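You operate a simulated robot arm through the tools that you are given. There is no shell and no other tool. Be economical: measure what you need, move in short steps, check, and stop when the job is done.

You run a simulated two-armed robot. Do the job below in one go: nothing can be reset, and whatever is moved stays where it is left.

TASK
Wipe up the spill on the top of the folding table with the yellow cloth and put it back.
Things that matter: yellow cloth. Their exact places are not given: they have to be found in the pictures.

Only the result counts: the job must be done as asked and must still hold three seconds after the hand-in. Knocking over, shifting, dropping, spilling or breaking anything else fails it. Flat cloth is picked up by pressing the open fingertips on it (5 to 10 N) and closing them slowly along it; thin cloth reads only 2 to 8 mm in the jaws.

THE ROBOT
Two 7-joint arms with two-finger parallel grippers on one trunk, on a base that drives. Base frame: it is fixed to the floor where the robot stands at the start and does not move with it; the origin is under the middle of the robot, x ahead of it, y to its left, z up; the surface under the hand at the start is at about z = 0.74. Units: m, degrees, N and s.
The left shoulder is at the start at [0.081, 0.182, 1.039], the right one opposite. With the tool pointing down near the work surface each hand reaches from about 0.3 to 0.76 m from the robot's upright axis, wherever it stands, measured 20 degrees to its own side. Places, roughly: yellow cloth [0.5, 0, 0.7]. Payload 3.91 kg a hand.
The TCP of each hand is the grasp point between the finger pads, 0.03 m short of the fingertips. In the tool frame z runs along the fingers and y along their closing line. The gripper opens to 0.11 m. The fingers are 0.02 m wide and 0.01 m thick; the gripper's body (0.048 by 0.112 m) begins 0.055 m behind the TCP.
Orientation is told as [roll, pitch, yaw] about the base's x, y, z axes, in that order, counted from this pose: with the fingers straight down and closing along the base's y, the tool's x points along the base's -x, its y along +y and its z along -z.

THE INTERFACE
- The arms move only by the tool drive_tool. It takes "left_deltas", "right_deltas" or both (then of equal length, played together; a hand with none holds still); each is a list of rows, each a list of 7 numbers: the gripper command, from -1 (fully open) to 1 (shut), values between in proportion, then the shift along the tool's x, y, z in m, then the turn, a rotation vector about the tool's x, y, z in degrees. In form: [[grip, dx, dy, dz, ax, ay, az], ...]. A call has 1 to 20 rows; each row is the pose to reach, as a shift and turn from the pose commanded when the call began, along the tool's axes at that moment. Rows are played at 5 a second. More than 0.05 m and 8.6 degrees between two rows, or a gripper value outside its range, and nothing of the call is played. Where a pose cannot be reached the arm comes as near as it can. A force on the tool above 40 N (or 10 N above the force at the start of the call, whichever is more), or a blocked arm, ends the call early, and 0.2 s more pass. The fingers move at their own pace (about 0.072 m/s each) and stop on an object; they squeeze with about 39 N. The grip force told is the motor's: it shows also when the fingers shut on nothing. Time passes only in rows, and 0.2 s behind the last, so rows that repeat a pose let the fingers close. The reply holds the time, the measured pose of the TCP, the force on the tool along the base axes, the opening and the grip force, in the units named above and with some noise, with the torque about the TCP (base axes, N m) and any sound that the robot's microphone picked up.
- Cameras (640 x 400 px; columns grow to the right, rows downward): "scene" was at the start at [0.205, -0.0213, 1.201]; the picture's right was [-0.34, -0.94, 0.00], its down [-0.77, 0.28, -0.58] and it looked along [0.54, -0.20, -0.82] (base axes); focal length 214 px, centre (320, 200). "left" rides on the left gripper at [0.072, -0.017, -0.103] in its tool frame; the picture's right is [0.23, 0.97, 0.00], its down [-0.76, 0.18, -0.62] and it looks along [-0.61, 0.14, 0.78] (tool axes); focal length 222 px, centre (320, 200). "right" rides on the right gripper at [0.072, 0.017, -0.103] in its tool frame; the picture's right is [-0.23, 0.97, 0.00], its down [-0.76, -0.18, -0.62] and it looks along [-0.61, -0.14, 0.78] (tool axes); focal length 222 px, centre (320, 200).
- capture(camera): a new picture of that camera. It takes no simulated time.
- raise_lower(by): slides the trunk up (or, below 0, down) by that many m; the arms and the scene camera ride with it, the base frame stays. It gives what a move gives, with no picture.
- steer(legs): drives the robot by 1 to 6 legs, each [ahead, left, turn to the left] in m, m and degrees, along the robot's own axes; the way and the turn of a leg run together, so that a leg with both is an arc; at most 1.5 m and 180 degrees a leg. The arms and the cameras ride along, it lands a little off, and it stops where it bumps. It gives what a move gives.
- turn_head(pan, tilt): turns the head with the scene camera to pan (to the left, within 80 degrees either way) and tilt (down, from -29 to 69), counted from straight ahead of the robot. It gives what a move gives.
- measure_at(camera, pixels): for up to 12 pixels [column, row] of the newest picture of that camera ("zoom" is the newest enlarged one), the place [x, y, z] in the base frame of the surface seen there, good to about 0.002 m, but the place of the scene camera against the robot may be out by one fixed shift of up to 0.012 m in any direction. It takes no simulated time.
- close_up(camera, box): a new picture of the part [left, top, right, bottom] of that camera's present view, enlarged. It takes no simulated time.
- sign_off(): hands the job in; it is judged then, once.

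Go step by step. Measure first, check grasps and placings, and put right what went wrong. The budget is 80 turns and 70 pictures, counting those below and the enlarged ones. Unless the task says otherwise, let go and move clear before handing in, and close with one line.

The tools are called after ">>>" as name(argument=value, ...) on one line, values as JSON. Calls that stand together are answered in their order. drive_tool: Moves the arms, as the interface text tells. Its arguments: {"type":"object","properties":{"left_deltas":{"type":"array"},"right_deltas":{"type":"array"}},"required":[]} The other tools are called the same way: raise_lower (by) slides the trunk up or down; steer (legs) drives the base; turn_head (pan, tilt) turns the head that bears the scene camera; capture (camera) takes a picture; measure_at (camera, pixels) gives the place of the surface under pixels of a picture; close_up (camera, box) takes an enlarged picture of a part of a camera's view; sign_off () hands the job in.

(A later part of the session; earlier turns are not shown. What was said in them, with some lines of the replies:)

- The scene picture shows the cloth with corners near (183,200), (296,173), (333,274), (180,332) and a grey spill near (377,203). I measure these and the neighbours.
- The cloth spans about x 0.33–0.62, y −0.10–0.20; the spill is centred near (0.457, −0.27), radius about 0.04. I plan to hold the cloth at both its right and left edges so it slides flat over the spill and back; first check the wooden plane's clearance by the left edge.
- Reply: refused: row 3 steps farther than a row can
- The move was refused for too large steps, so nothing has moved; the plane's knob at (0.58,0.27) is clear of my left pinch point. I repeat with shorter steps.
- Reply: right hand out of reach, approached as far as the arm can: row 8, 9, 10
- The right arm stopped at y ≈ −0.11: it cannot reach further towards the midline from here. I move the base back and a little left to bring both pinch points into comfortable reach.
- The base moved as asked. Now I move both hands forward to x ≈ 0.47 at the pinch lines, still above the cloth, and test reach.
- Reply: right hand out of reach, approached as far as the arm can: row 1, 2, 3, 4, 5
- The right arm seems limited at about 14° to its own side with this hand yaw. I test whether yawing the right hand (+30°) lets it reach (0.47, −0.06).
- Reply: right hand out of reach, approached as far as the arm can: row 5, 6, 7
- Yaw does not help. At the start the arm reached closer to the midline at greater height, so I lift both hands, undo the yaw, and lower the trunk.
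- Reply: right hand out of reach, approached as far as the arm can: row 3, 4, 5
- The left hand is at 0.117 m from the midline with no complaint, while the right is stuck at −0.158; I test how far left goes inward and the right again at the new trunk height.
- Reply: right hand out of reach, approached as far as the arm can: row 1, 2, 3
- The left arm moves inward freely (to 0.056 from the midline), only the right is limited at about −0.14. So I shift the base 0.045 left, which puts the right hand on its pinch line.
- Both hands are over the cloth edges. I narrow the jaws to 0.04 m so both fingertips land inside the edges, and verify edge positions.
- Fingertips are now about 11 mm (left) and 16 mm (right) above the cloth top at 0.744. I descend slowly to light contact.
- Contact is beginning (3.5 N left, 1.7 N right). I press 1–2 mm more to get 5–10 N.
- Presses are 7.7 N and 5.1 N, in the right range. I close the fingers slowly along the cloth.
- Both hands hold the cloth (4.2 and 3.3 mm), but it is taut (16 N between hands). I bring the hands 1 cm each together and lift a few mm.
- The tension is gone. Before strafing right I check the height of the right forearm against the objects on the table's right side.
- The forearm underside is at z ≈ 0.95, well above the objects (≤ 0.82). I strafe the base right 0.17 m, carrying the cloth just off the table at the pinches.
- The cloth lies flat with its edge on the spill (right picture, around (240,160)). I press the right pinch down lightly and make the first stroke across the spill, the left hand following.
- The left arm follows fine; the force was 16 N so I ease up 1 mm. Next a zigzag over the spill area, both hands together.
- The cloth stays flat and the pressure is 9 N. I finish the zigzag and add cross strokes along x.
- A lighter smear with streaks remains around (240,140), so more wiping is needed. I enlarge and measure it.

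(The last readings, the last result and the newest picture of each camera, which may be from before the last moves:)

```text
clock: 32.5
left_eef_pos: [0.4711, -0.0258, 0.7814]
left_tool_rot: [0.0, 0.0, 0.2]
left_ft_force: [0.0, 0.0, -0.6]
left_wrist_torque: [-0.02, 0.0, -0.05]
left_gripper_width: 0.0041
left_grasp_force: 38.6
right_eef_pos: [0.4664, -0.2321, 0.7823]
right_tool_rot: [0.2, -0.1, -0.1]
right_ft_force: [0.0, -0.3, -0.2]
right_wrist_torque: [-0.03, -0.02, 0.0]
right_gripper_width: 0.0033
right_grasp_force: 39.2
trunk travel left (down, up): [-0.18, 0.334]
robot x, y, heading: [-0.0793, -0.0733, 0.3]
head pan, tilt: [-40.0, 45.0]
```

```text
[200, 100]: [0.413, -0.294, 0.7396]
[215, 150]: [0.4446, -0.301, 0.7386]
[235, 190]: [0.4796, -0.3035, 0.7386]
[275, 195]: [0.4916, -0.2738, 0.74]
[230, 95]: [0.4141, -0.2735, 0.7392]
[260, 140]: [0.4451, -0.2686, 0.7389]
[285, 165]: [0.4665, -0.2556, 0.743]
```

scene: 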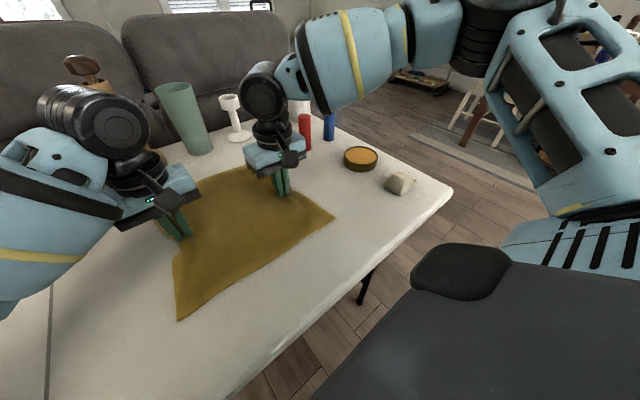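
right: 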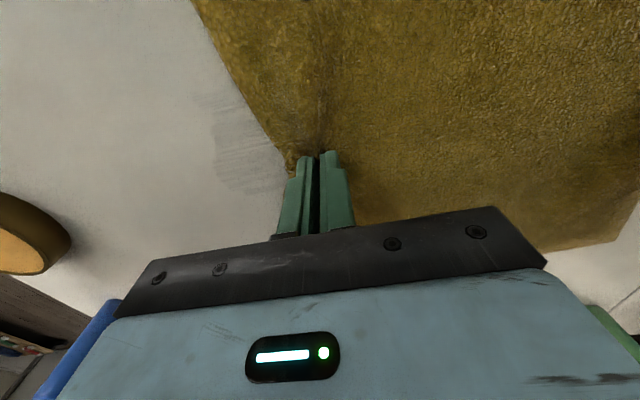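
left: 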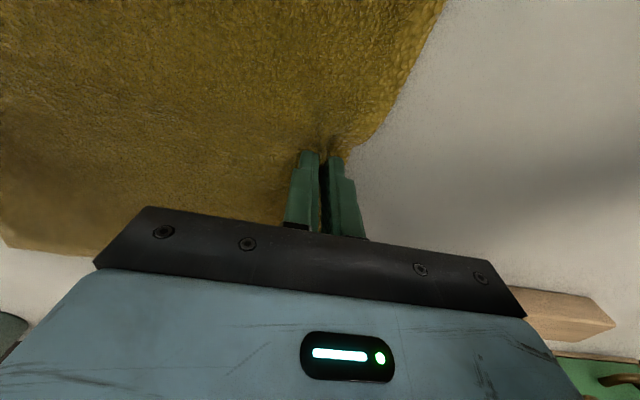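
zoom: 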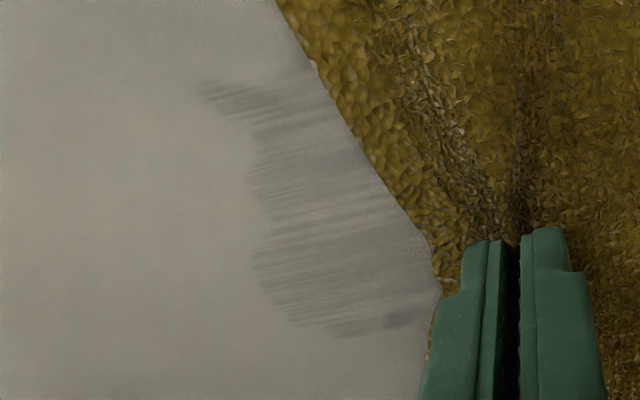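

Faint streaks remain over x 0.42–0.49, y −0.305 to about −0.24. I wipe again with denser strokes 1 cm apart and slightly firmer pressure.

>>> drive_tool(left_deltas=[[1, -0.03, 0, 0, 0, 0, 0], [1, -0.03, 0, 0, 0, 0, 0], [1, -0.03, -0.045, 0, 0, 0, 0], [1, -0.03, -0.09, 0, 0, 0, 0], [1, -0.02, -0.045, 0, 0, 0, 0], [1, -0.02, 0, 0, 0, 0, 0], [1, -0.01, -0.045, 0, 0, 0, 0], [1, -0.01, -0.09, 0, 0, 0, 0], [1, 0, -0.045, 0, 0, 0, 0], [1, 0, 0, 0, 0, 0, 0], [1, 0.01, -0.045, 0, 0, 0, 0], [1, 0.01, -0.09, 0, 0, 0, 0], [1, 0.02, -0.045, 0, 0, 0, 0], [1, 0.02, 0, 0, 0, 0, 0], [1, 0.03, -0.045, 0, 0, 0, 0], [1, 0.03, -0.09, 0, 0, 0, 0], [1, 0.04, -0.045, 0, 0, 0, 0], [1, 0.04, 0, 0, 0, 0, 0], [1, 0.05, -0.045, 0, 0, 0, 0], [1, 0.05, -0.09, 0, 0, 0, 0]], right_deltas=[[1, -0.03, 0, 0.006, 0, 0, 0], [1, -0.03, 0, 0.0085, 0, 0, 0], [1, -0.03, -0.045, 0.0085, 0, 0, 0], [1, -0.03, -0.09, 0.0085, 0, 0, 0], [1, -0.02, -0.045, 0.0085, 0, 0, 0], [1, -0.02, 0, 0.0085, 0, 0, 0], [1, -0.01, -0.045, 0.0085, 0, 0, 0], [1, -0.01, -0.09, 0.0085, 0, 0, 0], [1, 0, -0.045, 0.0085, 0, 0, 0], [1, 0, 0, 0.0085, 0, 0, 0], [1, 0.01, -0.045, 0.0085, 0, 0, 0], [1, 0.01, -0.09, 0.0085, 0, 0, 0], [1, 0.02, -0.045, 0.0085, 0, 0, 0], [1, 0.02, 0, 0.0085, 0, 0, 0], [1, 0.03, -0.045, 0.0085, 0, 0, 0], [1, 0.03, -0.09, 0.0085, 0, 0, 0], [1, 0.04, -0.045, 0.0085, 0, 0, 0], [1, 0.04, 0, 0.0085, 0, 0, 0], [1, 0.05, -0.045, 0.0085, 0, 0, 0], [1, 0.05, -0.09, 0.0085, 0, 0, 0]])

>>> drive_tool(left_deltas=[[1, 0, 0.045, 0, 0, 0, 0], [1, 0, 0.09, 0, 0, 0, 0], [1, -0.01, 0.045, 0, 0, 0, 0], [1, -0.01, 0, 0, 0, 0, 0], [1, -0.02, 0.045, 0, 0, 0, 0], [1, -0.02, 0.09, 0, 0, 0, 0], [1, -0.03, 0.045, 0, 0, 0, 0], [1, -0.03, 0, 0, 0, 0, 0], [1, -0.04, 0.045, 0, 0, 0, 0], [1, -0.04, 0.09, 0, 0, 0, 0], [1, -0.05, 0.045, 0, 0, 0, 0], [1, -0.05, 0, 0, 0, 0, 0], [1, -0.06, 0.045, 0, 0, 0, 0], [1, -0.06, 0.09, 0, 0, 0, 0], [1, -0.07, 0.045, 0, 0, 0, 0], [1, -0.07, 0, 0, 0, 0, 0], [1, -0.08, 0.045, 0, 0, 0, 0], [1, -0.08, 0.09, 0, 0, 0, 0], [1, -0.05, 0.09, 0, 0, 0, 0], [1, -0.05, 0.11, 0, 0, 0, 0]], right_deltas=[[1, 0, 0.045, 0, 0, 0, 0], [1, 0, 0.09, 0, 0, 0, 0], [1, -0.01, 0.045, 0, 0, 0, 0], [1, -0.01, 0, 0, 0, 0, 0], [1, -0.02, 0.045, 0, 0, 0, 0], [1, -0.02, 0.09, 0, 0, 0, 0], [1, -0.03, 0.045, 0, 0, 0, 0], [1, -0.03, 0, 0, 0, 0, 0], [1, -0.04, 0.045, 0, 0, 0, 0], [1, -0.04, 0.09, 0, 0, 0, 0], [1, -0.05, 0.045, 0, 0, 0, 0], [1, -0.05, 0, 0, 0, 0, 0], [1, -0.06, 0.045, 0, 0, 0, 0], [1, -0.06, 0.09, 0, 0, 0, 0], [1, -0.07, 0.045, 0, 0, 0, 0], [1, -0.07, 0, 0, 0, 0, 0], [1, -0.08, 0.045, 0, 0, 0, 0], [1, -0.08, 0.09, 0, 0, 0, 0], [1, -0.05, 0.09, -0.006, 0, 0, 0], [1, -0.05, 0.11, -0.0085, 0, 0, 0]])

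>>> capture(camera="right")

>>> close_up(camera="right", box=[160, 60, 320, 220])

```text
clock: 36.6
left_eef_pos: [0.4204, -0.1189, 0.7816]
left_tool_rot: [0.1, -0.1, 0.1]
left_ft_force: [-0.2, -0.4, -0.3]
left_wrist_torque: [-0.03, -0.02, -0.02]
left_gripper_width: 0.0041
left_grasp_force: 38.3
right_eef_pos: [0.4152, -0.3238, 0.7736]
right_tool_rot: [0.2, -0.2, 0.1]
right_ft_force: [0.8, 1.0, 6.0]
right_wrist_torque: [-0.06, -0.03, 0.0]
right_gripper_width: 0.0032
right_grasp_force: 39.0
trunk travel left (down, up): [-0.18, 0.334]
robot x, y, heading: [-0.083, -0.0768, 0.1]
head pan, tilt: [-40.0, 45.0]
```

```text
clock: 40.5
left_eef_pos: [0.5008, -0.0339, 0.7808]
left_tool_rot: [0.0, 0.0, 0.2]
left_ft_force: [0.6, -1.1, -0.2]
left_wrist_torque: [-0.03, 0.03, -0.02]
left_gripper_width: 0.0046
left_grasp_force: 38.7
right_eef_pos: [0.4922, -0.2477, 0.7726]
right_tool_rot: [-1.3, -0.1, -0.3]
right_ft_force: [-3.3, 3.5, 11.6]
right_wrist_torque: [0.11, 0.11, 0.02]
right_gripper_width: 0.0033
right_grasp_force: 38.9
trunk travel left (down, up): [-0.18, 0.334]
robot x, y, heading: [-0.076, -0.0793, 0.1]
head pan, tilt: [-40.0, 45.0]
stopped in row 19 (right hand): the force on the tool passed its limit at 60 N (the readings are from after the stop); the commanded pose is now the measured one
```

```text
49 pictures are left
```

right: 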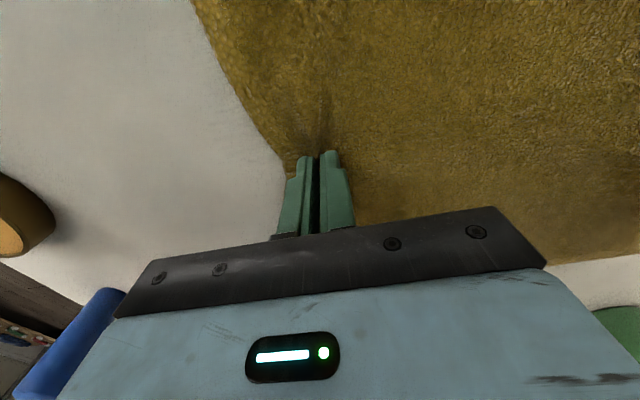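

```text
2.50 times, centred on (240, 140) of right
```

zoom: 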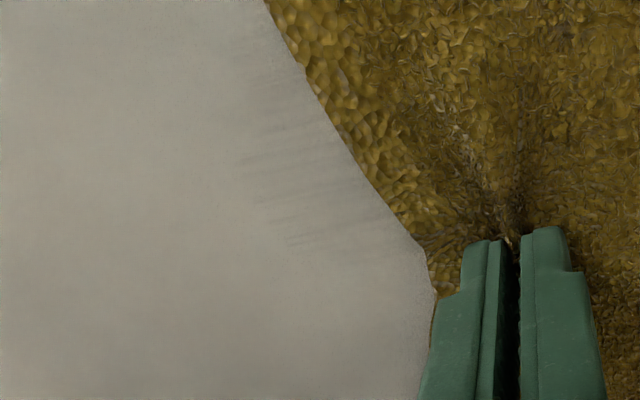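

Almost clean: only faint streaks remain in the enlargement near (280,180). The stop came from the right arm at its inward reach limit; I ease tension, lift, and shift the base 3 cm left for room.

>>> drive_tool(left_deltas=[[1, 0, -0.008, 0, 0, 0, 0], [1, 0.004, -0.01, 0, 0, 0, 0], [1, 0.004, -0.01, 0, 0, 0, 0]], right_deltas=[[1, 0, 0, -0.004, -0.6, 0, 0], [1, 0, 0, -0.008, -1.3, 0, 0], [1, 0, 0, -0.008, -1.3, 0, 0]])

>>> steer(legs=[[0, 0.04, 0]])

>>> capture(camera="right")

>>> close_up(camera="right", box=[120, 40, 320, 240])

```text
clock: 41.3
left_eef_pos: [0.4974, -0.0451, 0.7803]
left_tool_rot: [0.0, 0.0, 0.2]
left_ft_force: [-0.3, 0.4, -0.3]
left_wrist_torque: [0.02, 0.01, -0.04]
left_gripper_width: 0.0047
left_grasp_force: 38.8
right_eef_pos: [0.4932, -0.2462, 0.7785]
right_tool_rot: [-0.2, 0.1, -0.3]
right_ft_force: [-0.2, -0.5, 0.2]
right_wrist_torque: [-0.09, 0.03, 0.0]
right_gripper_width: 0.0035
right_grasp_force: 39.2
trunk travel left (down, up): [-0.18, 0.334]
robot x, y, heading: [-0.0761, -0.0693, 0.3]
head pan, tilt: [-40.0, 45.0]
```

```text
clock: 42.3
left_eef_pos: [0.4972, -0.0034, 0.7822]
left_tool_rot: [0.0, 0.1, 0.2]
left_ft_force: [0.2, -0.2, 0.2]
left_wrist_torque: [-0.01, 0.02, -0.06]
left_gripper_width: 0.004
left_grasp_force: 39.5
right_eef_pos: [0.4936, -0.2047, 0.7794]
right_tool_rot: [-0.3, 0.2, -0.3]
right_ft_force: [-0.7, 1.1, -0.3]
right_wrist_torque: [-0.03, 0.0, -0.03]
right_gripper_width: 0.0033
right_grasp_force: 38.2
trunk travel left (down, up): [-0.18, 0.334]
robot x, y, heading: [-0.0805, -0.0366, 0.1]
head pan, tilt: [-40.0, 45.0]
```

```text
47 pictures are left
```

right: 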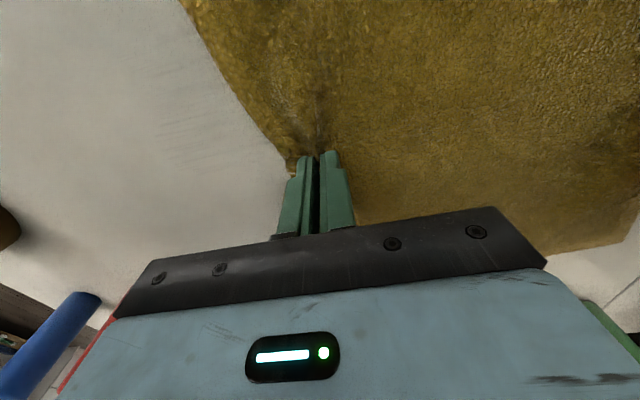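

```text
2.00 times, centred on (220, 140) of right
```

zoom: 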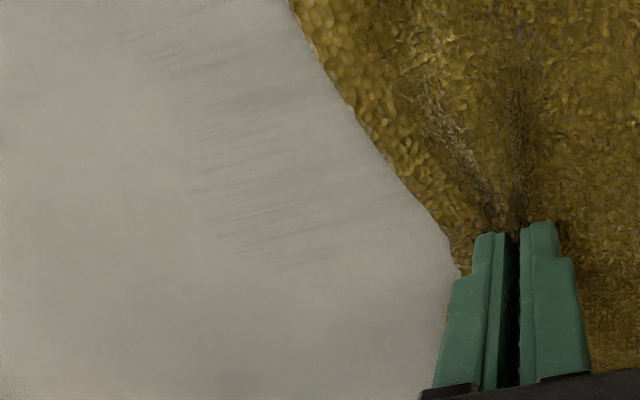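

Faint streaks still remain, so I do one more dense double pass over the whole spill.

>>> drive_tool(left_deltas=[[1, 0, -0.024, 0, 0, 0, 0], [1, 0, -0.024, 0, 0, 0, 0], [1, 0, -0.07, 0, 0, 0, 0], [1, 0, -0.116, 0, 0, 0, 0], [1, 0.01, -0.07, 0, 0, 0, 0], [1, 0.01, -0.024, 0, 0, 0, 0], [1, 0.02, -0.07, 0, 0, 0, 0], [1, 0.02, -0.116, 0, 0, 0, 0], [1, 0.03, -0.07, 0, 0, 0, 0], [1, 0.03, -0.024, 0, 0, 0, 0], [1, 0.04, -0.07, 0, 0, 0, 0], [1, 0.04, -0.116, 0, 0, 0, 0], [1, 0.05, -0.07, 0, 0, 0, 0], [1, 0.05, -0.024, 0, 0, 0, 0], [1, 0.06, -0.07, 0, 0, 0, 0], [1, 0.06, -0.116, 0, 0, 0, 0], [1, 0.07, -0.07, 0, 0, 0, 0], [1, 0.07, -0.024, 0, 0, 0, 0], [1, 0.08, -0.07, 0, 0, 0, 0], [1, 0.08, -0.116, 0, 0, 0, 0]], right_deltas=[[1, 0, -0.024, 0.004, 0, 0, 0], [1, 0, -0.024, 0.007, 0, 0, 0], [1, 0, -0.07, 0.007, 0, 0, 0], [1, 0, -0.116, 0.007, 0, 0, 0], [1, 0.01, -0.07, 0.007, 0, 0, 0], [1, 0.01, -0.024, 0.007, 0, 0, 0], [1, 0.02, -0.07, 0.007, 0, 0, 0], [1, 0.02, -0.116, 0.007, 0, 0, 0], [1, 0.03, -0.07, 0.007, 0, 0, 0], [1, 0.03, -0.024, 0.007, 0, 0, 0], [1, 0.04, -0.07, 0.007, 0, 0, 0], [1, 0.04, -0.116, 0.007, 0, 0, 0], [1, 0.05, -0.07, 0.007, 0, 0, 0], [1, 0.05, -0.024, 0.007, 0, 0, 0], [1, 0.06, -0.07, 0.007, 0, 0, 0], [1, 0.06, -0.116, 0.007, 0, 0, 0], [1, 0.07, -0.07, 0.007, 0, 0, 0], [1, 0.07, -0.024, 0.007, 0, 0, 0], [1, 0.08, -0.07, 0.007, 0, 0, 0], [1, 0.08, -0.116, 0.007, 0, 0, 0]])

>>> drive_tool(left_deltas=[[1, -0.04, 0, 0, 0, 0, 0], [1, -0.08, 0, 0, 0, 0, 0], [1, -0.04, 0.015, 0, 0, 0, 0], [1, 0, 0.015, 0, 0, 0, 0], [1, -0.04, 0.03, 0, 0, 0, 0], [1, -0.08, 0.03, 0, 0, 0, 0], [1, -0.04, 0.045, 0, 0, 0, 0], [1, 0, 0.045, 0, 0, 0, 0], [1, -0.04, 0.06, 0, 0, 0, 0], [1, -0.08, 0.06, 0, 0, 0, 0], [1, -0.04, 0.075, 0, 0, 0, 0], [1, 0, 0.075, 0, 0, 0, 0], [1, -0.04, 0.09, 0, 0, 0, 0], [1, -0.08, 0.09, 0, 0, 0, 0], [1, -0.05, 0.1, 0, 0, 0, 0], [1, -0.05, 0.1, 0, 0, 0, 0]], right_deltas=[[1, -0.04, 0, 0, 0, 0, 0], [1, -0.08, 0, 0, 0, 0, 0], [1, -0.04, 0.015, 0, 0, 0, 0], [1, 0, 0.015, 0, 0, 0, 0], [1, -0.04, 0.03, 0, 0, 0, 0], [1, -0.08, 0.03, 0, 0, 0, 0], [1, -0.04, 0.045, 0, 0, 0, 0], [1, 0, 0.045, 0, 0, 0, 0], [1, -0.04, 0.06, 0, 0, 0, 0], [1, -0.08, 0.06, 0, 0, 0, 0], [1, -0.04, 0.075, 0, 0, 0, 0], [1, 0, 0.075, 0, 0, 0, 0], [1, -0.04, 0.09, 0, 0, 0, 0], [1, -0.08, 0.09, 0, 0, 0, 0], [1, -0.05, 0.1, 0, 0, 0, 0], [1, -0.05, 0.1, -0.007, 0, 0, 0]])

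>>> steer(legs=[[0, 0.05, 0]])

>>> capture(camera="right")

>>> close_up(camera="right", box=[80, 40, 280, 240])

```text
clock: 46.5
left_eef_pos: [0.4181, -0.1213, 0.7826]
left_tool_rot: [0.0, -0.2, 0.3]
left_ft_force: [-0.1, 0.3, -0.1]
left_wrist_torque: [-0.02, 0.03, -0.02]
left_gripper_width: 0.0044
left_grasp_force: 39.2
right_eef_pos: [0.4122, -0.3237, 0.7724]
right_tool_rot: [-0.1, 0.0, -0.2]
right_ft_force: [-0.2, 3.2, 14.1]
right_wrist_torque: [0.07, 0.02, -0.01]
right_gripper_width: 0.0034
right_grasp_force: 39.4
trunk travel left (down, up): [-0.18, 0.334]
robot x, y, heading: [-0.0761, -0.0376, 0.1]
head pan, tilt: [-40.0, 45.0]
```

```text
clock: 49.9
left_eef_pos: [0.4691, -0.022, 0.7805]
left_tool_rot: [0.0, 0.0, 0.3]
left_ft_force: [0.3, 0.7, -0.3]
left_wrist_torque: [-0.01, -0.04, -0.01]
left_gripper_width: 0.0045
left_grasp_force: 38.8
right_eef_pos: [0.4624, -0.2235, 0.7765]
right_tool_rot: [-0.3, 0.3, -0.4]
right_ft_force: [-0.1, 0.3, 0.1]
right_wrist_torque: [-0.03, 0.01, 0.02]
right_gripper_width: 0.0034
right_grasp_force: 39.4
trunk travel left (down, up): [-0.18, 0.334]
robot x, y, heading: [-0.0806, -0.032, -0.0]
head pan, tilt: [-40.0, 45.0]
```

```text
clock: 51.0
left_eef_pos: [0.469, 0.0291, 0.7811]
left_tool_rot: [0.0, 0.0, 0.2]
left_ft_force: [-0.5, 0.4, -0.4]
left_wrist_torque: [-0.05, 0.03, 0.0]
left_gripper_width: 0.0045
left_grasp_force: 39.3
right_eef_pos: [0.4625, -0.173, 0.7763]
right_tool_rot: [-0.1, 0.2, -0.4]
right_ft_force: [-1.0, 0.0, 0.3]
right_wrist_torque: [-0.05, 0.02, -0.05]
right_gripper_width: 0.0032
right_grasp_force: 39.2
trunk travel left (down, up): [-0.18, 0.334]
robot x, y, heading: [-0.0782, 0.0148, 0.2]
head pan, tilt: [-40.0, 45.0]
```

```text
45 pictures are left
```

right: 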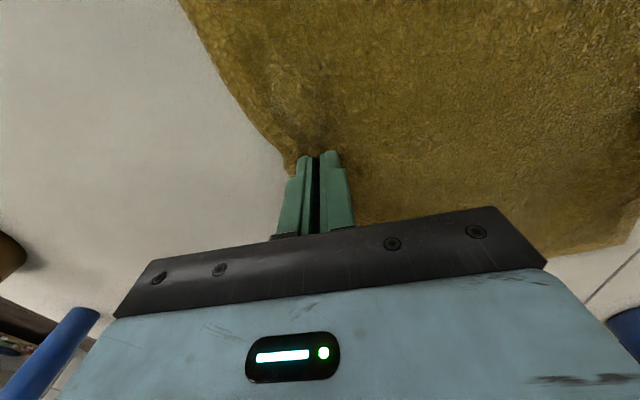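

```text
2.00 times, centred on (180, 140) of right
```

zoom: 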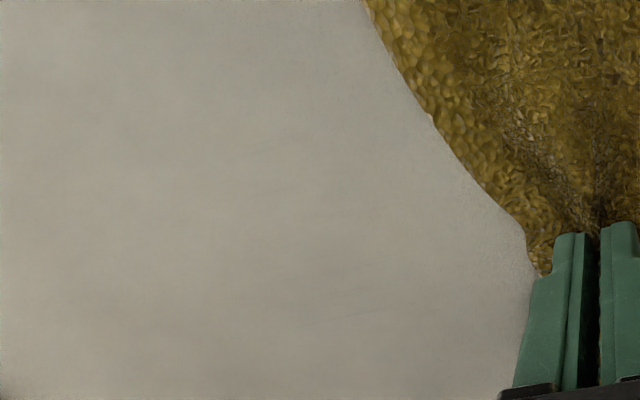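

Only barely visible lines remain. For safety I do one more pass: back 5 cm, wipe, and re-check.

>>> steer(legs=[[0, -0.05, 0]])

>>> drive_tool(left_deltas=[[1, -0.03, 0, 0, 0, 0, 0], [1, -0.03, 0, 0, 0, 0, 0], [1, -0.03, -0.046, 0, 0, 0, 0], [1, -0.03, -0.092, 0, 0, 0, 0], [1, -0.02, -0.046, 0, 0, 0, 0], [1, -0.02, 0, 0, 0, 0, 0], [1, -0.01, -0.046, 0, 0, 0, 0], [1, -0.01, -0.092, 0, 0, 0, 0], [1, 0, -0.046, 0, 0, 0, 0], [1, 0, 0, 0, 0, 0, 0], [1, 0.01, -0.046, 0, 0, 0, 0], [1, 0.01, -0.092, 0, 0, 0, 0], [1, 0.02, -0.046, 0, 0, 0, 0], [1, 0.02, 0, 0, 0, 0, 0], [1, 0.03, -0.046, 0, 0, 0, 0], [1, 0.03, -0.092, 0, 0, 0, 0], [1, 0.04, -0.046, 0, 0, 0, 0], [1, 0.04, 0, 0, 0, 0, 0], [1, 0.05, -0.046, 0, 0, 0, 0], [1, 0.05, -0.092, 0, 0, 0, 0]], right_deltas=[[1, -0.03, 0, 0.003, 0, 0, 0], [1, -0.03, 0, 0.0045, 0, 0, 0], [1, -0.03, -0.046, 0.0045, 0, 0, 0], [1, -0.03, -0.092, 0.0045, 0, 0, 0], [1, -0.02, -0.046, 0.0045, 0, 0, 0], [1, -0.02, 0, 0.0045, 0, 0, 0], [1, -0.01, -0.046, 0.0045, 0, 0, 0], [1, -0.01, -0.092, 0.0045, 0, 0, 0], [1, 0, -0.046, 0.0045, 0, 0, 0], [1, 0, 0, 0.0045, 0, 0, 0], [1, 0.01, -0.046, 0.0045, 0, 0, 0], [1, 0.01, -0.092, 0.0045, 0, 0, 0], [1, 0.02, -0.046, 0.0045, 0, 0, 0], [1, 0.02, 0, 0.0045, 0, 0, 0], [1, 0.03, -0.046, 0.0045, 0, 0, 0], [1, 0.03, -0.092, 0.0045, 0, 0, 0], [1, 0.04, -0.046, 0.0045, 0, 0, 0], [1, 0.04, 0, 0.0045, 0, 0, 0], [1, 0.05, -0.046, 0.0045, 0, 0, 0], [1, 0.05, -0.092, 0.0045, 0, 0, 0]])

>>> drive_tool(left_deltas=[[1, -0.005, 0.045, 0, 0, 0, 0], [1, -0.005, 0.09, 0, 0, 0, 0], [1, -0.015, 0.045, 0, 0, 0, 0], [1, -0.015, 0, 0, 0, 0, 0], [1, -0.025, 0.045, 0, 0, 0, 0], [1, -0.025, 0.09, 0, 0, 0, 0], [1, -0.035, 0.045, 0, 0, 0, 0], [1, -0.035, 0, 0, 0, 0, 0], [1, -0.045, 0.045, 0, 0, 0, 0], [1, -0.045, 0.09, 0, 0, 0, 0], [1, -0.055, 0.045, 0, 0, 0, 0], [1, -0.055, 0, 0, 0, 0, 0], [1, -0.065, 0.045, 0, 0, 0, 0], [1, -0.065, 0.09, 0, 0, 0, 0], [1, -0.075, 0.045, 0, 0, 0, 0], [1, -0.075, 0, 0, 0, 0, 0], [1, -0.065, 0.045, 0, 0, 0, 0], [1, -0.055, 0.09, 0, 0, 0, 0], [1, -0.05, 0.092, 0, 0, 0, 0]], right_deltas=[[1, -0.005, 0.045, 0, 0, 0, 0], [1, -0.005, 0.09, 0, 0, 0, 0], [1, -0.015, 0.045, 0, 0, 0, 0], [1, -0.015, 0, 0, 0, 0, 0], [1, -0.025, 0.045, 0, 0, 0, 0], [1, -0.025, 0.09, 0, 0, 0, 0], [1, -0.035, 0.045, 0, 0, 0, 0], [1, -0.035, 0, 0, 0, 0, 0], [1, -0.045, 0.045, 0, 0, 0, 0], [1, -0.045, 0.09, 0, 0, 0, 0], [1, -0.055, 0.045, 0, 0, 0, 0], [1, -0.055, 0, 0, 0, 0, 0], [1, -0.065, 0.045, 0, 0, 0, 0], [1, -0.065, 0.09, 0, 0, 0, 0], [1, -0.075, 0.045, 0, 0, 0, 0], [1, -0.075, 0, 0, 0, 0, 0], [1, -0.065, 0.045, 0, 0, 0, 0], [1, -0.055, 0.09, 0, 0, 0, 0], [1, -0.05, 0.092, -0.008, 0, 0, 0]])

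>>> steer(legs=[[0, 0.08, 0]])

>>> capture(camera="right")

>>> close_up(camera="right", box=[60, 40, 260, 240])

>>> capture(camera="scene")

```text
clock: 52.1
left_eef_pos: [0.4697, -0.021, 0.7806]
left_tool_rot: [0.0, 0.0, 0.3]
left_ft_force: [-0.6, 0.1, 0.2]
left_wrist_torque: [-0.01, 0.04, -0.01]
left_gripper_width: 0.0047
left_grasp_force: 38.8
right_eef_pos: [0.4639, -0.2225, 0.7776]
right_tool_rot: [-0.1, 0.1, -0.3]
right_ft_force: [0.7, 0.8, 0.2]
right_wrist_torque: [-0.06, 0.01, -0.03]
right_gripper_width: 0.0032
right_grasp_force: 38.9
trunk travel left (down, up): [-0.18, 0.334]
robot x, y, heading: [-0.0804, -0.033, 0.0]
head pan, tilt: [-40.0, 45.0]
```

```text
clock: 56.4
left_eef_pos: [0.4181, -0.1117, 0.781]
left_tool_rot: [-0.1, 0.0, 0.3]
left_ft_force: [0.5, -0.3, 0.4]
left_wrist_torque: [-0.04, 0.0, -0.04]
left_gripper_width: 0.0047
left_grasp_force: 39.1
right_eef_pos: [0.4104, -0.3147, 0.7749]
right_tool_rot: [-0.2, 0.1, -0.3]
right_ft_force: [-0.5, -0.5, 1.3]
right_wrist_torque: [-0.05, 0.05, 0.03]
right_gripper_width: 0.0032
right_grasp_force: 38.5
trunk travel left (down, up): [-0.18, 0.334]
robot x, y, heading: [-0.0827, -0.0342, 0.3]
head pan, tilt: [-40.0, 45.0]
```

```text
clock: 60.4
left_eef_pos: [0.4697, -0.0201, 0.7816]
left_tool_rot: [0.0, 0.0, 0.1]
left_ft_force: [0.2, 0.4, 0.3]
left_wrist_torque: [-0.02, 0.0, -0.02]
left_gripper_width: 0.0046
left_grasp_force: 39.5
right_eef_pos: [0.4633, -0.2209, 0.7804]
right_tool_rot: [-0.2, 0.1, -0.3]
right_ft_force: [0.2, -0.1, -0.5]
right_wrist_torque: [-0.09, 0.02, 0.01]
right_gripper_width: 0.0033
right_grasp_force: 38.9
trunk travel left (down, up): [-0.18, 0.334]
robot x, y, heading: [-0.08, -0.0341, 0.1]
head pan, tilt: [-40.0, 45.0]
```

```text
clock: 61.7
left_eef_pos: [0.4684, 0.0592, 0.7821]
left_tool_rot: [0.0, -0.1, 0.2]
left_ft_force: [-0.5, -0.1, 0.0]
left_wrist_torque: [-0.04, 0.0, 0.0]
left_gripper_width: 0.0045
left_grasp_force: 39.0
right_eef_pos: [0.4628, -0.1421, 0.7802]
right_tool_rot: [-0.2, 0.1, -0.3]
right_ft_force: [-0.6, -0.8, 0.1]
right_wrist_torque: [-0.1, 0.0, 0.04]
right_gripper_width: 0.0034
right_grasp_force: 39.3
trunk travel left (down, up): [-0.18, 0.334]
robot x, y, heading: [-0.0783, 0.0449, -0.2]
head pan, tilt: [-40.0, 45.0]
```

```text
43 pictures are left
```

right: 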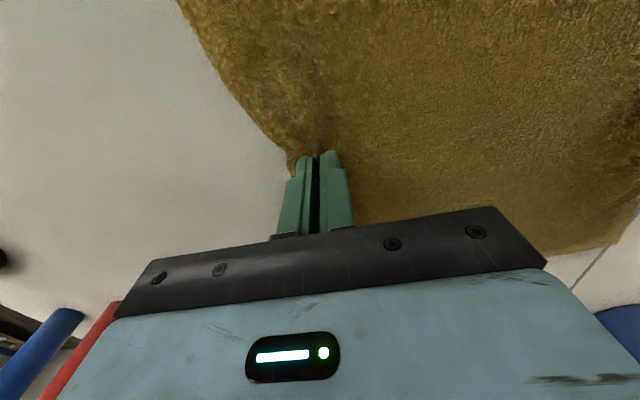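

```text
2.00 times, centred on (160, 140) of right
```

zoom: 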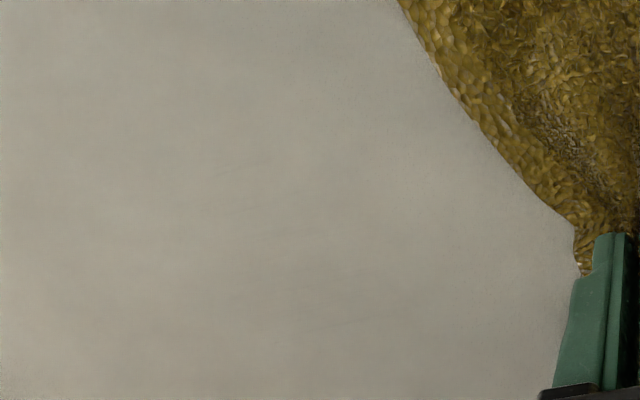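

```text
41 pictures are left
```

scene: 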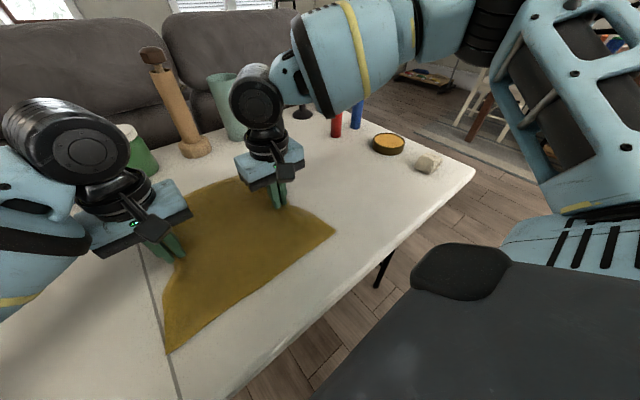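

The table now looks clean. I drive the base 9 cm left to bring the cloth back over its original place.

>>> steer(legs=[[0, 0.091, 0]])

```text
clock: 63.2
left_eef_pos: [0.4692, 0.1497, 0.7835]
left_tool_rot: [0.1, 0.1, 0.2]
left_ft_force: [-0.4, -0.2, -0.1]
left_wrist_torque: [-0.03, 0.0, 0.02]
left_gripper_width: 0.0044
left_grasp_force: 38.8
right_eef_pos: [0.4623, -0.0524, 0.7806]
right_tool_rot: [-0.2, 0.1, -0.3]
right_ft_force: [-0.2, 0.9, -0.2]
right_wrist_torque: [-0.06, 0.0, 0.0]
right_gripper_width: 0.0032
right_grasp_force: 39.1
trunk travel left (down, up): [-0.18, 0.334]
robot x, y, heading: [-0.0812, 0.1333, 0.3]
head pan, tilt: [-40.0, 45.0]
```

The hands are back at the original gap centre. I pull the cloth straight (1 cm each), and lower to light contact.

>>> drive_tool(left_deltas=[[1, -0.002, 0.005, 0.003, 0, 0, 0], [1, -0.002, 0.01, 0.006, 0, 0, 0], [1, -0.002, 0.012, 0.009, 0, 0, 0], [1, -0.002, 0.012, 0.009, 0, 0, 0]], right_deltas=[[1, -0.002, -0.005, 0.003, 0, 0, 0], [1, -0.002, -0.008, 0.005, 0, 0, 0], [1, -0.002, -0.011, 0.007, 0, 0, 0], [1, -0.002, -0.011, 0.007, 0, 0, 0]])

>>> capture(camera="scene")

```text
clock: 64.2
left_eef_pos: [0.4699, 0.1603, 0.7743]
left_tool_rot: [-0.2, -0.2, 0.1]
left_ft_force: [1.1, -12.9, 10.4]
left_wrist_torque: [-0.45, 0.03, 0.01]
left_gripper_width: 0.0046
left_grasp_force: 39.0
right_eef_pos: [0.4641, -0.0617, 0.7736]
right_tool_rot: [-0.1, -0.1, -0.3]
right_ft_force: [0.9, 10.8, 2.1]
right_wrist_torque: [0.32, -0.01, 0.02]
right_gripper_width: 0.0036
right_grasp_force: 39.1
trunk travel left (down, up): [-0.18, 0.334]
robot x, y, heading: [-0.0812, 0.1338, 0.1]
head pan, tilt: [-40.0, 45.0]
```

```text
40 pictures are left
```

scene: 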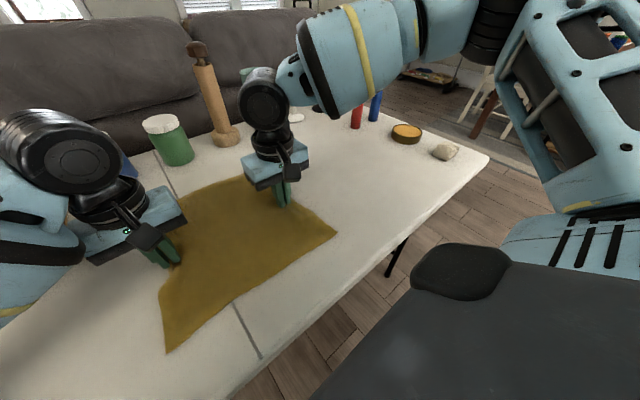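

The cloth is taut (11–13 N) in place. I open the fingers slowly under light pressure to spread out the pinched folds.

>>> drive_tool(left_deltas=[[0.9, 0, 0, 0, 0, 0, 0], [0.8, 0, 0, 0, 0, 0, 0], [0.7, 0, 0, 0, 0, 0, 0], [0.6, 0, 0, 0, 0, 0, 0], [0.5, 0, 0, 0, 0, 0, 0], [0.4, 0, 0, 0, 0, 0, 0], [0.3, 0, 0, 0, 0, 0, 0]], right_deltas=[[0.9, 0, 0, 0.001, 0, 0, 0], [0.8, 0, 0, 0.001, 0, 0, 0], [0.7, 0, 0, 0.001, 0, 0, 0], [0.6, 0, 0, 0.001, 0, 0, 0], [0.5, 0, 0, 0.001, 0, 0, 0], [0.4, 0, 0, 0.001, 0, 0, 0], [0.3, 0, 0, 0.001, 0, 0, 0]])

>>> drive_tool(left_deltas=[[0.3, 0, 0, -0.01, 0, 0, 0], [0.3, 0, 0, -0.03, 0, 0, 0], [0.3, 0, 0, -0.06, 0, 0, 0], [0.3, 0, 0, -0.09, 0, 0, 0]], right_deltas=[[0.3, 0, 0, -0.01, 0, 0, 0], [0.3, 0, 0, -0.03, 0, 0, 0], [0.3, 0, 0, -0.06, 0, 0, 0], [0.3, 0, 0, -0.09, 0, 0, 0]])

>>> capture(camera="right")

>>> capture(camera="left")

```text
clock: 65.8
left_eef_pos: [0.4689, 0.1616, 0.7736]
left_tool_rot: [0.0, 0.0, 0.1]
left_ft_force: [0.7, -0.5, 7.1]
left_wrist_torque: [0.0, 0.0, -0.02]
left_gripper_width: 0.0375
left_grasp_force: 0.0
right_eef_pos: [0.4646, -0.0627, 0.7734]
right_tool_rot: [-0.2, 0.0, -0.3]
right_ft_force: [0.8, 0.5, 11.3]
right_wrist_torque: [0.05, -0.03, 0.0]
right_gripper_width: 0.033
right_grasp_force: 0.1
trunk travel left (down, up): [-0.18, 0.334]
robot x, y, heading: [-0.0808, 0.1342, 0.1]
head pan, tilt: [-40.0, 45.0]
```

```text
clock: 66.8
left_eef_pos: [0.4711, 0.161, 0.8617]
left_tool_rot: [-0.1, -0.1, 0.2]
left_ft_force: [0.0, -0.2, -0.2]
left_wrist_torque: [-0.01, -0.02, -0.01]
left_gripper_width: 0.0384
left_grasp_force: 0.1
right_eef_pos: [0.4628, -0.0641, 0.8622]
right_tool_rot: [-0.2, 0.0, -0.2]
right_ft_force: [0.4, -0.6, 0.1]
right_wrist_torque: [0.0, -0.01, 0.0]
right_gripper_width: 0.0383
right_grasp_force: 0.0
trunk travel left (down, up): [-0.18, 0.334]
robot x, y, heading: [-0.0791, 0.1382, 0.4]
head pan, tilt: [-40.0, 45.0]
```

```text
39 pictures are left
```

right: 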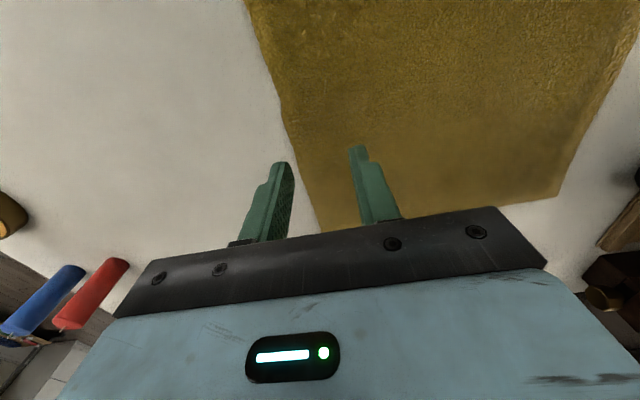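

```text
38 pictures are left
```

left: 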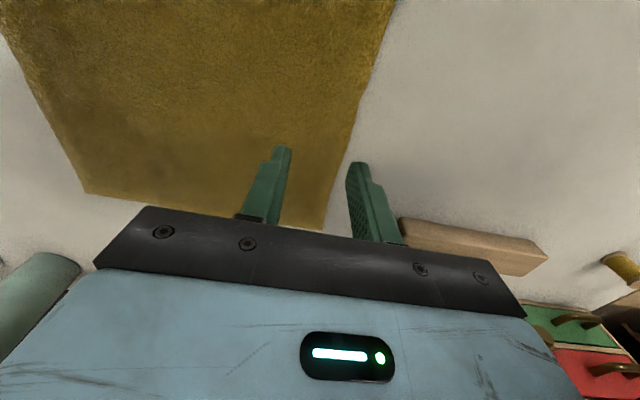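

The cloth lies flat and free of the fingers. I raise the hands outward-clear and check the cloth corners and the wiped spot in the scene view.

>>> drive_tool(left_deltas=[[0, 0, 0.01, -0.04, 0, 0, 0], [0, 0, 0.02, -0.08, 0, 0, 0], [0, 0, 0.03, -0.11, 0, 0, 0]], right_deltas=[[0, 0, -0.02, -0.04, 0, 0, 0], [0, 0, -0.05, -0.07, 0, 0, 0], [0, 0, -0.08, -0.1, 0, 0, 0]])

>>> turn_head(pan=-19.8, tilt=54.7)

>>> capture(camera="scene")

>>> capture(camera="right")

>>> close_up(camera="right", box=[160, 0, 420, 160])

```text
clock: 67.6
left_eef_pos: [0.4694, 0.1919, 0.9735]
left_tool_rot: [0.1, 0.0, 0.2]
left_ft_force: [0.0, -0.2, 0.5]
left_wrist_torque: [0.0, 0.01, 0.02]
left_gripper_width: 0.0552
left_grasp_force: 0.1
right_eef_pos: [0.4636, -0.1436, 0.9653]
right_tool_rot: [-0.2, 0.1, -0.3]
right_ft_force: [-0.4, 0.6, -0.2]
right_wrist_torque: [0.03, 0.01, 0.04]
right_gripper_width: 0.0552
right_grasp_force: 0.1
trunk travel left (down, up): [-0.18, 0.334]
robot x, y, heading: [-0.0786, 0.136, 0.0]
head pan, tilt: [-40.0, 45.0]
```

```text
clock: 68.4
left_eef_pos: [0.4705, 0.1908, 0.973]
left_tool_rot: [0.0, 0.0, 0.2]
left_ft_force: [-0.4, -0.3, -0.1]
left_wrist_torque: [0.02, 0.03, 0.01]
left_gripper_width: 0.0549
left_grasp_force: 0.1
right_eef_pos: [0.4655, -0.1423, 0.9633]
right_tool_rot: [-0.3, 0.1, -0.3]
right_ft_force: [0.7, -0.1, 0.2]
right_wrist_torque: [-0.02, 0.0, 0.01]
right_gripper_width: 0.055
right_grasp_force: 0.0
trunk travel left (down, up): [-0.18, 0.334]
robot x, y, heading: [-0.0796, 0.1354, 0.2]
head pan, tilt: [-19.8, 54.7]
```

```text
37 pictures are left
```

scene: 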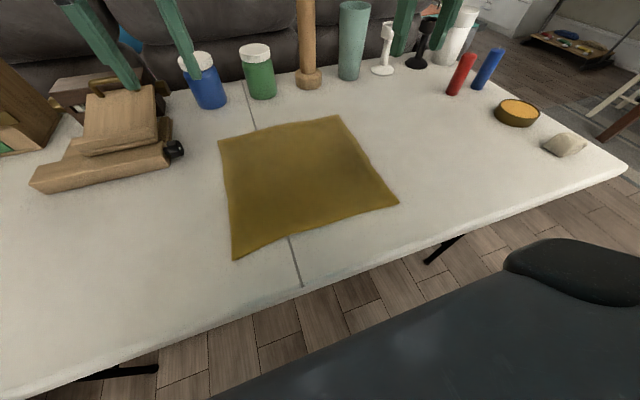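

```text
36 pictures are left
```

right: 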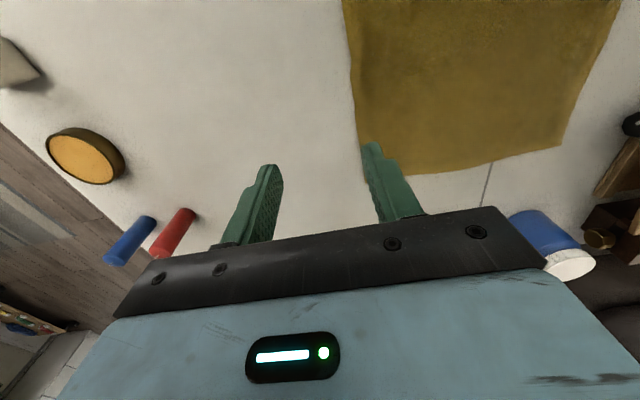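

```text
2.46 times, centred on (290, 80) of right
```

zoom: 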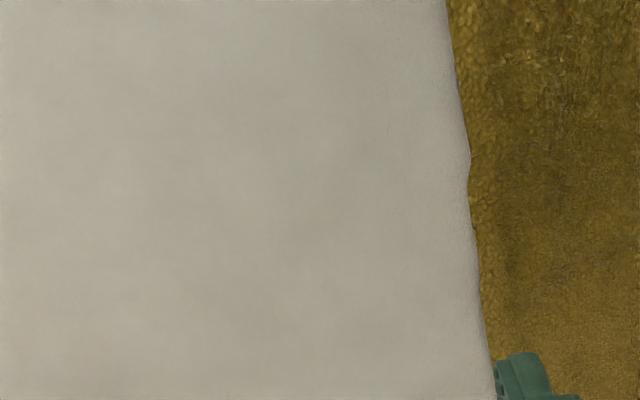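

>>> measure_at(camera="scene", pixels=[[220, 143], [338, 117], [396, 201], [234, 256], [225, 195], [365, 155]])

>>> close_up(camera="scene", box=[380, 80, 540, 180])

```text
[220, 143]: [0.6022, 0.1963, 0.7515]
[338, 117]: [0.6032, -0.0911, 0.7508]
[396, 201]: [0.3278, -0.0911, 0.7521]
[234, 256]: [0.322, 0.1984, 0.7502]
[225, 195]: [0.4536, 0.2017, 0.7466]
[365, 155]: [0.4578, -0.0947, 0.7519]
```

```text
4.00 times, centred on (460, 130) of scene
```

zoom: 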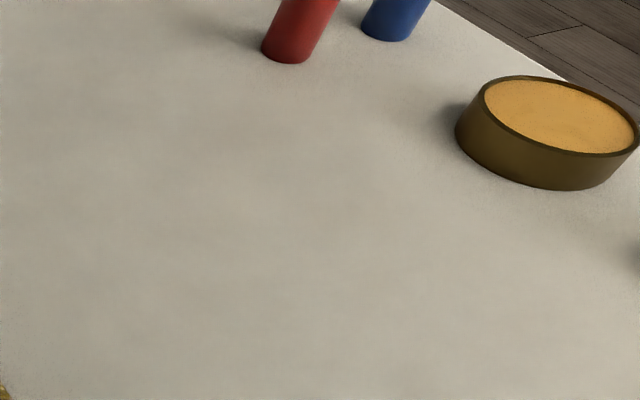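

The cloth corners are back within about 1 cm of where they started. The table shows no spill, nothing else has moved, and both hands are clear, so I hand in.

>>> sign_off()

```text
The job is handed in.
```

The spill on the folding table is wiped up, and the yellow cloth is back flat in its original place, with its corners within about 1 cm of where they started.
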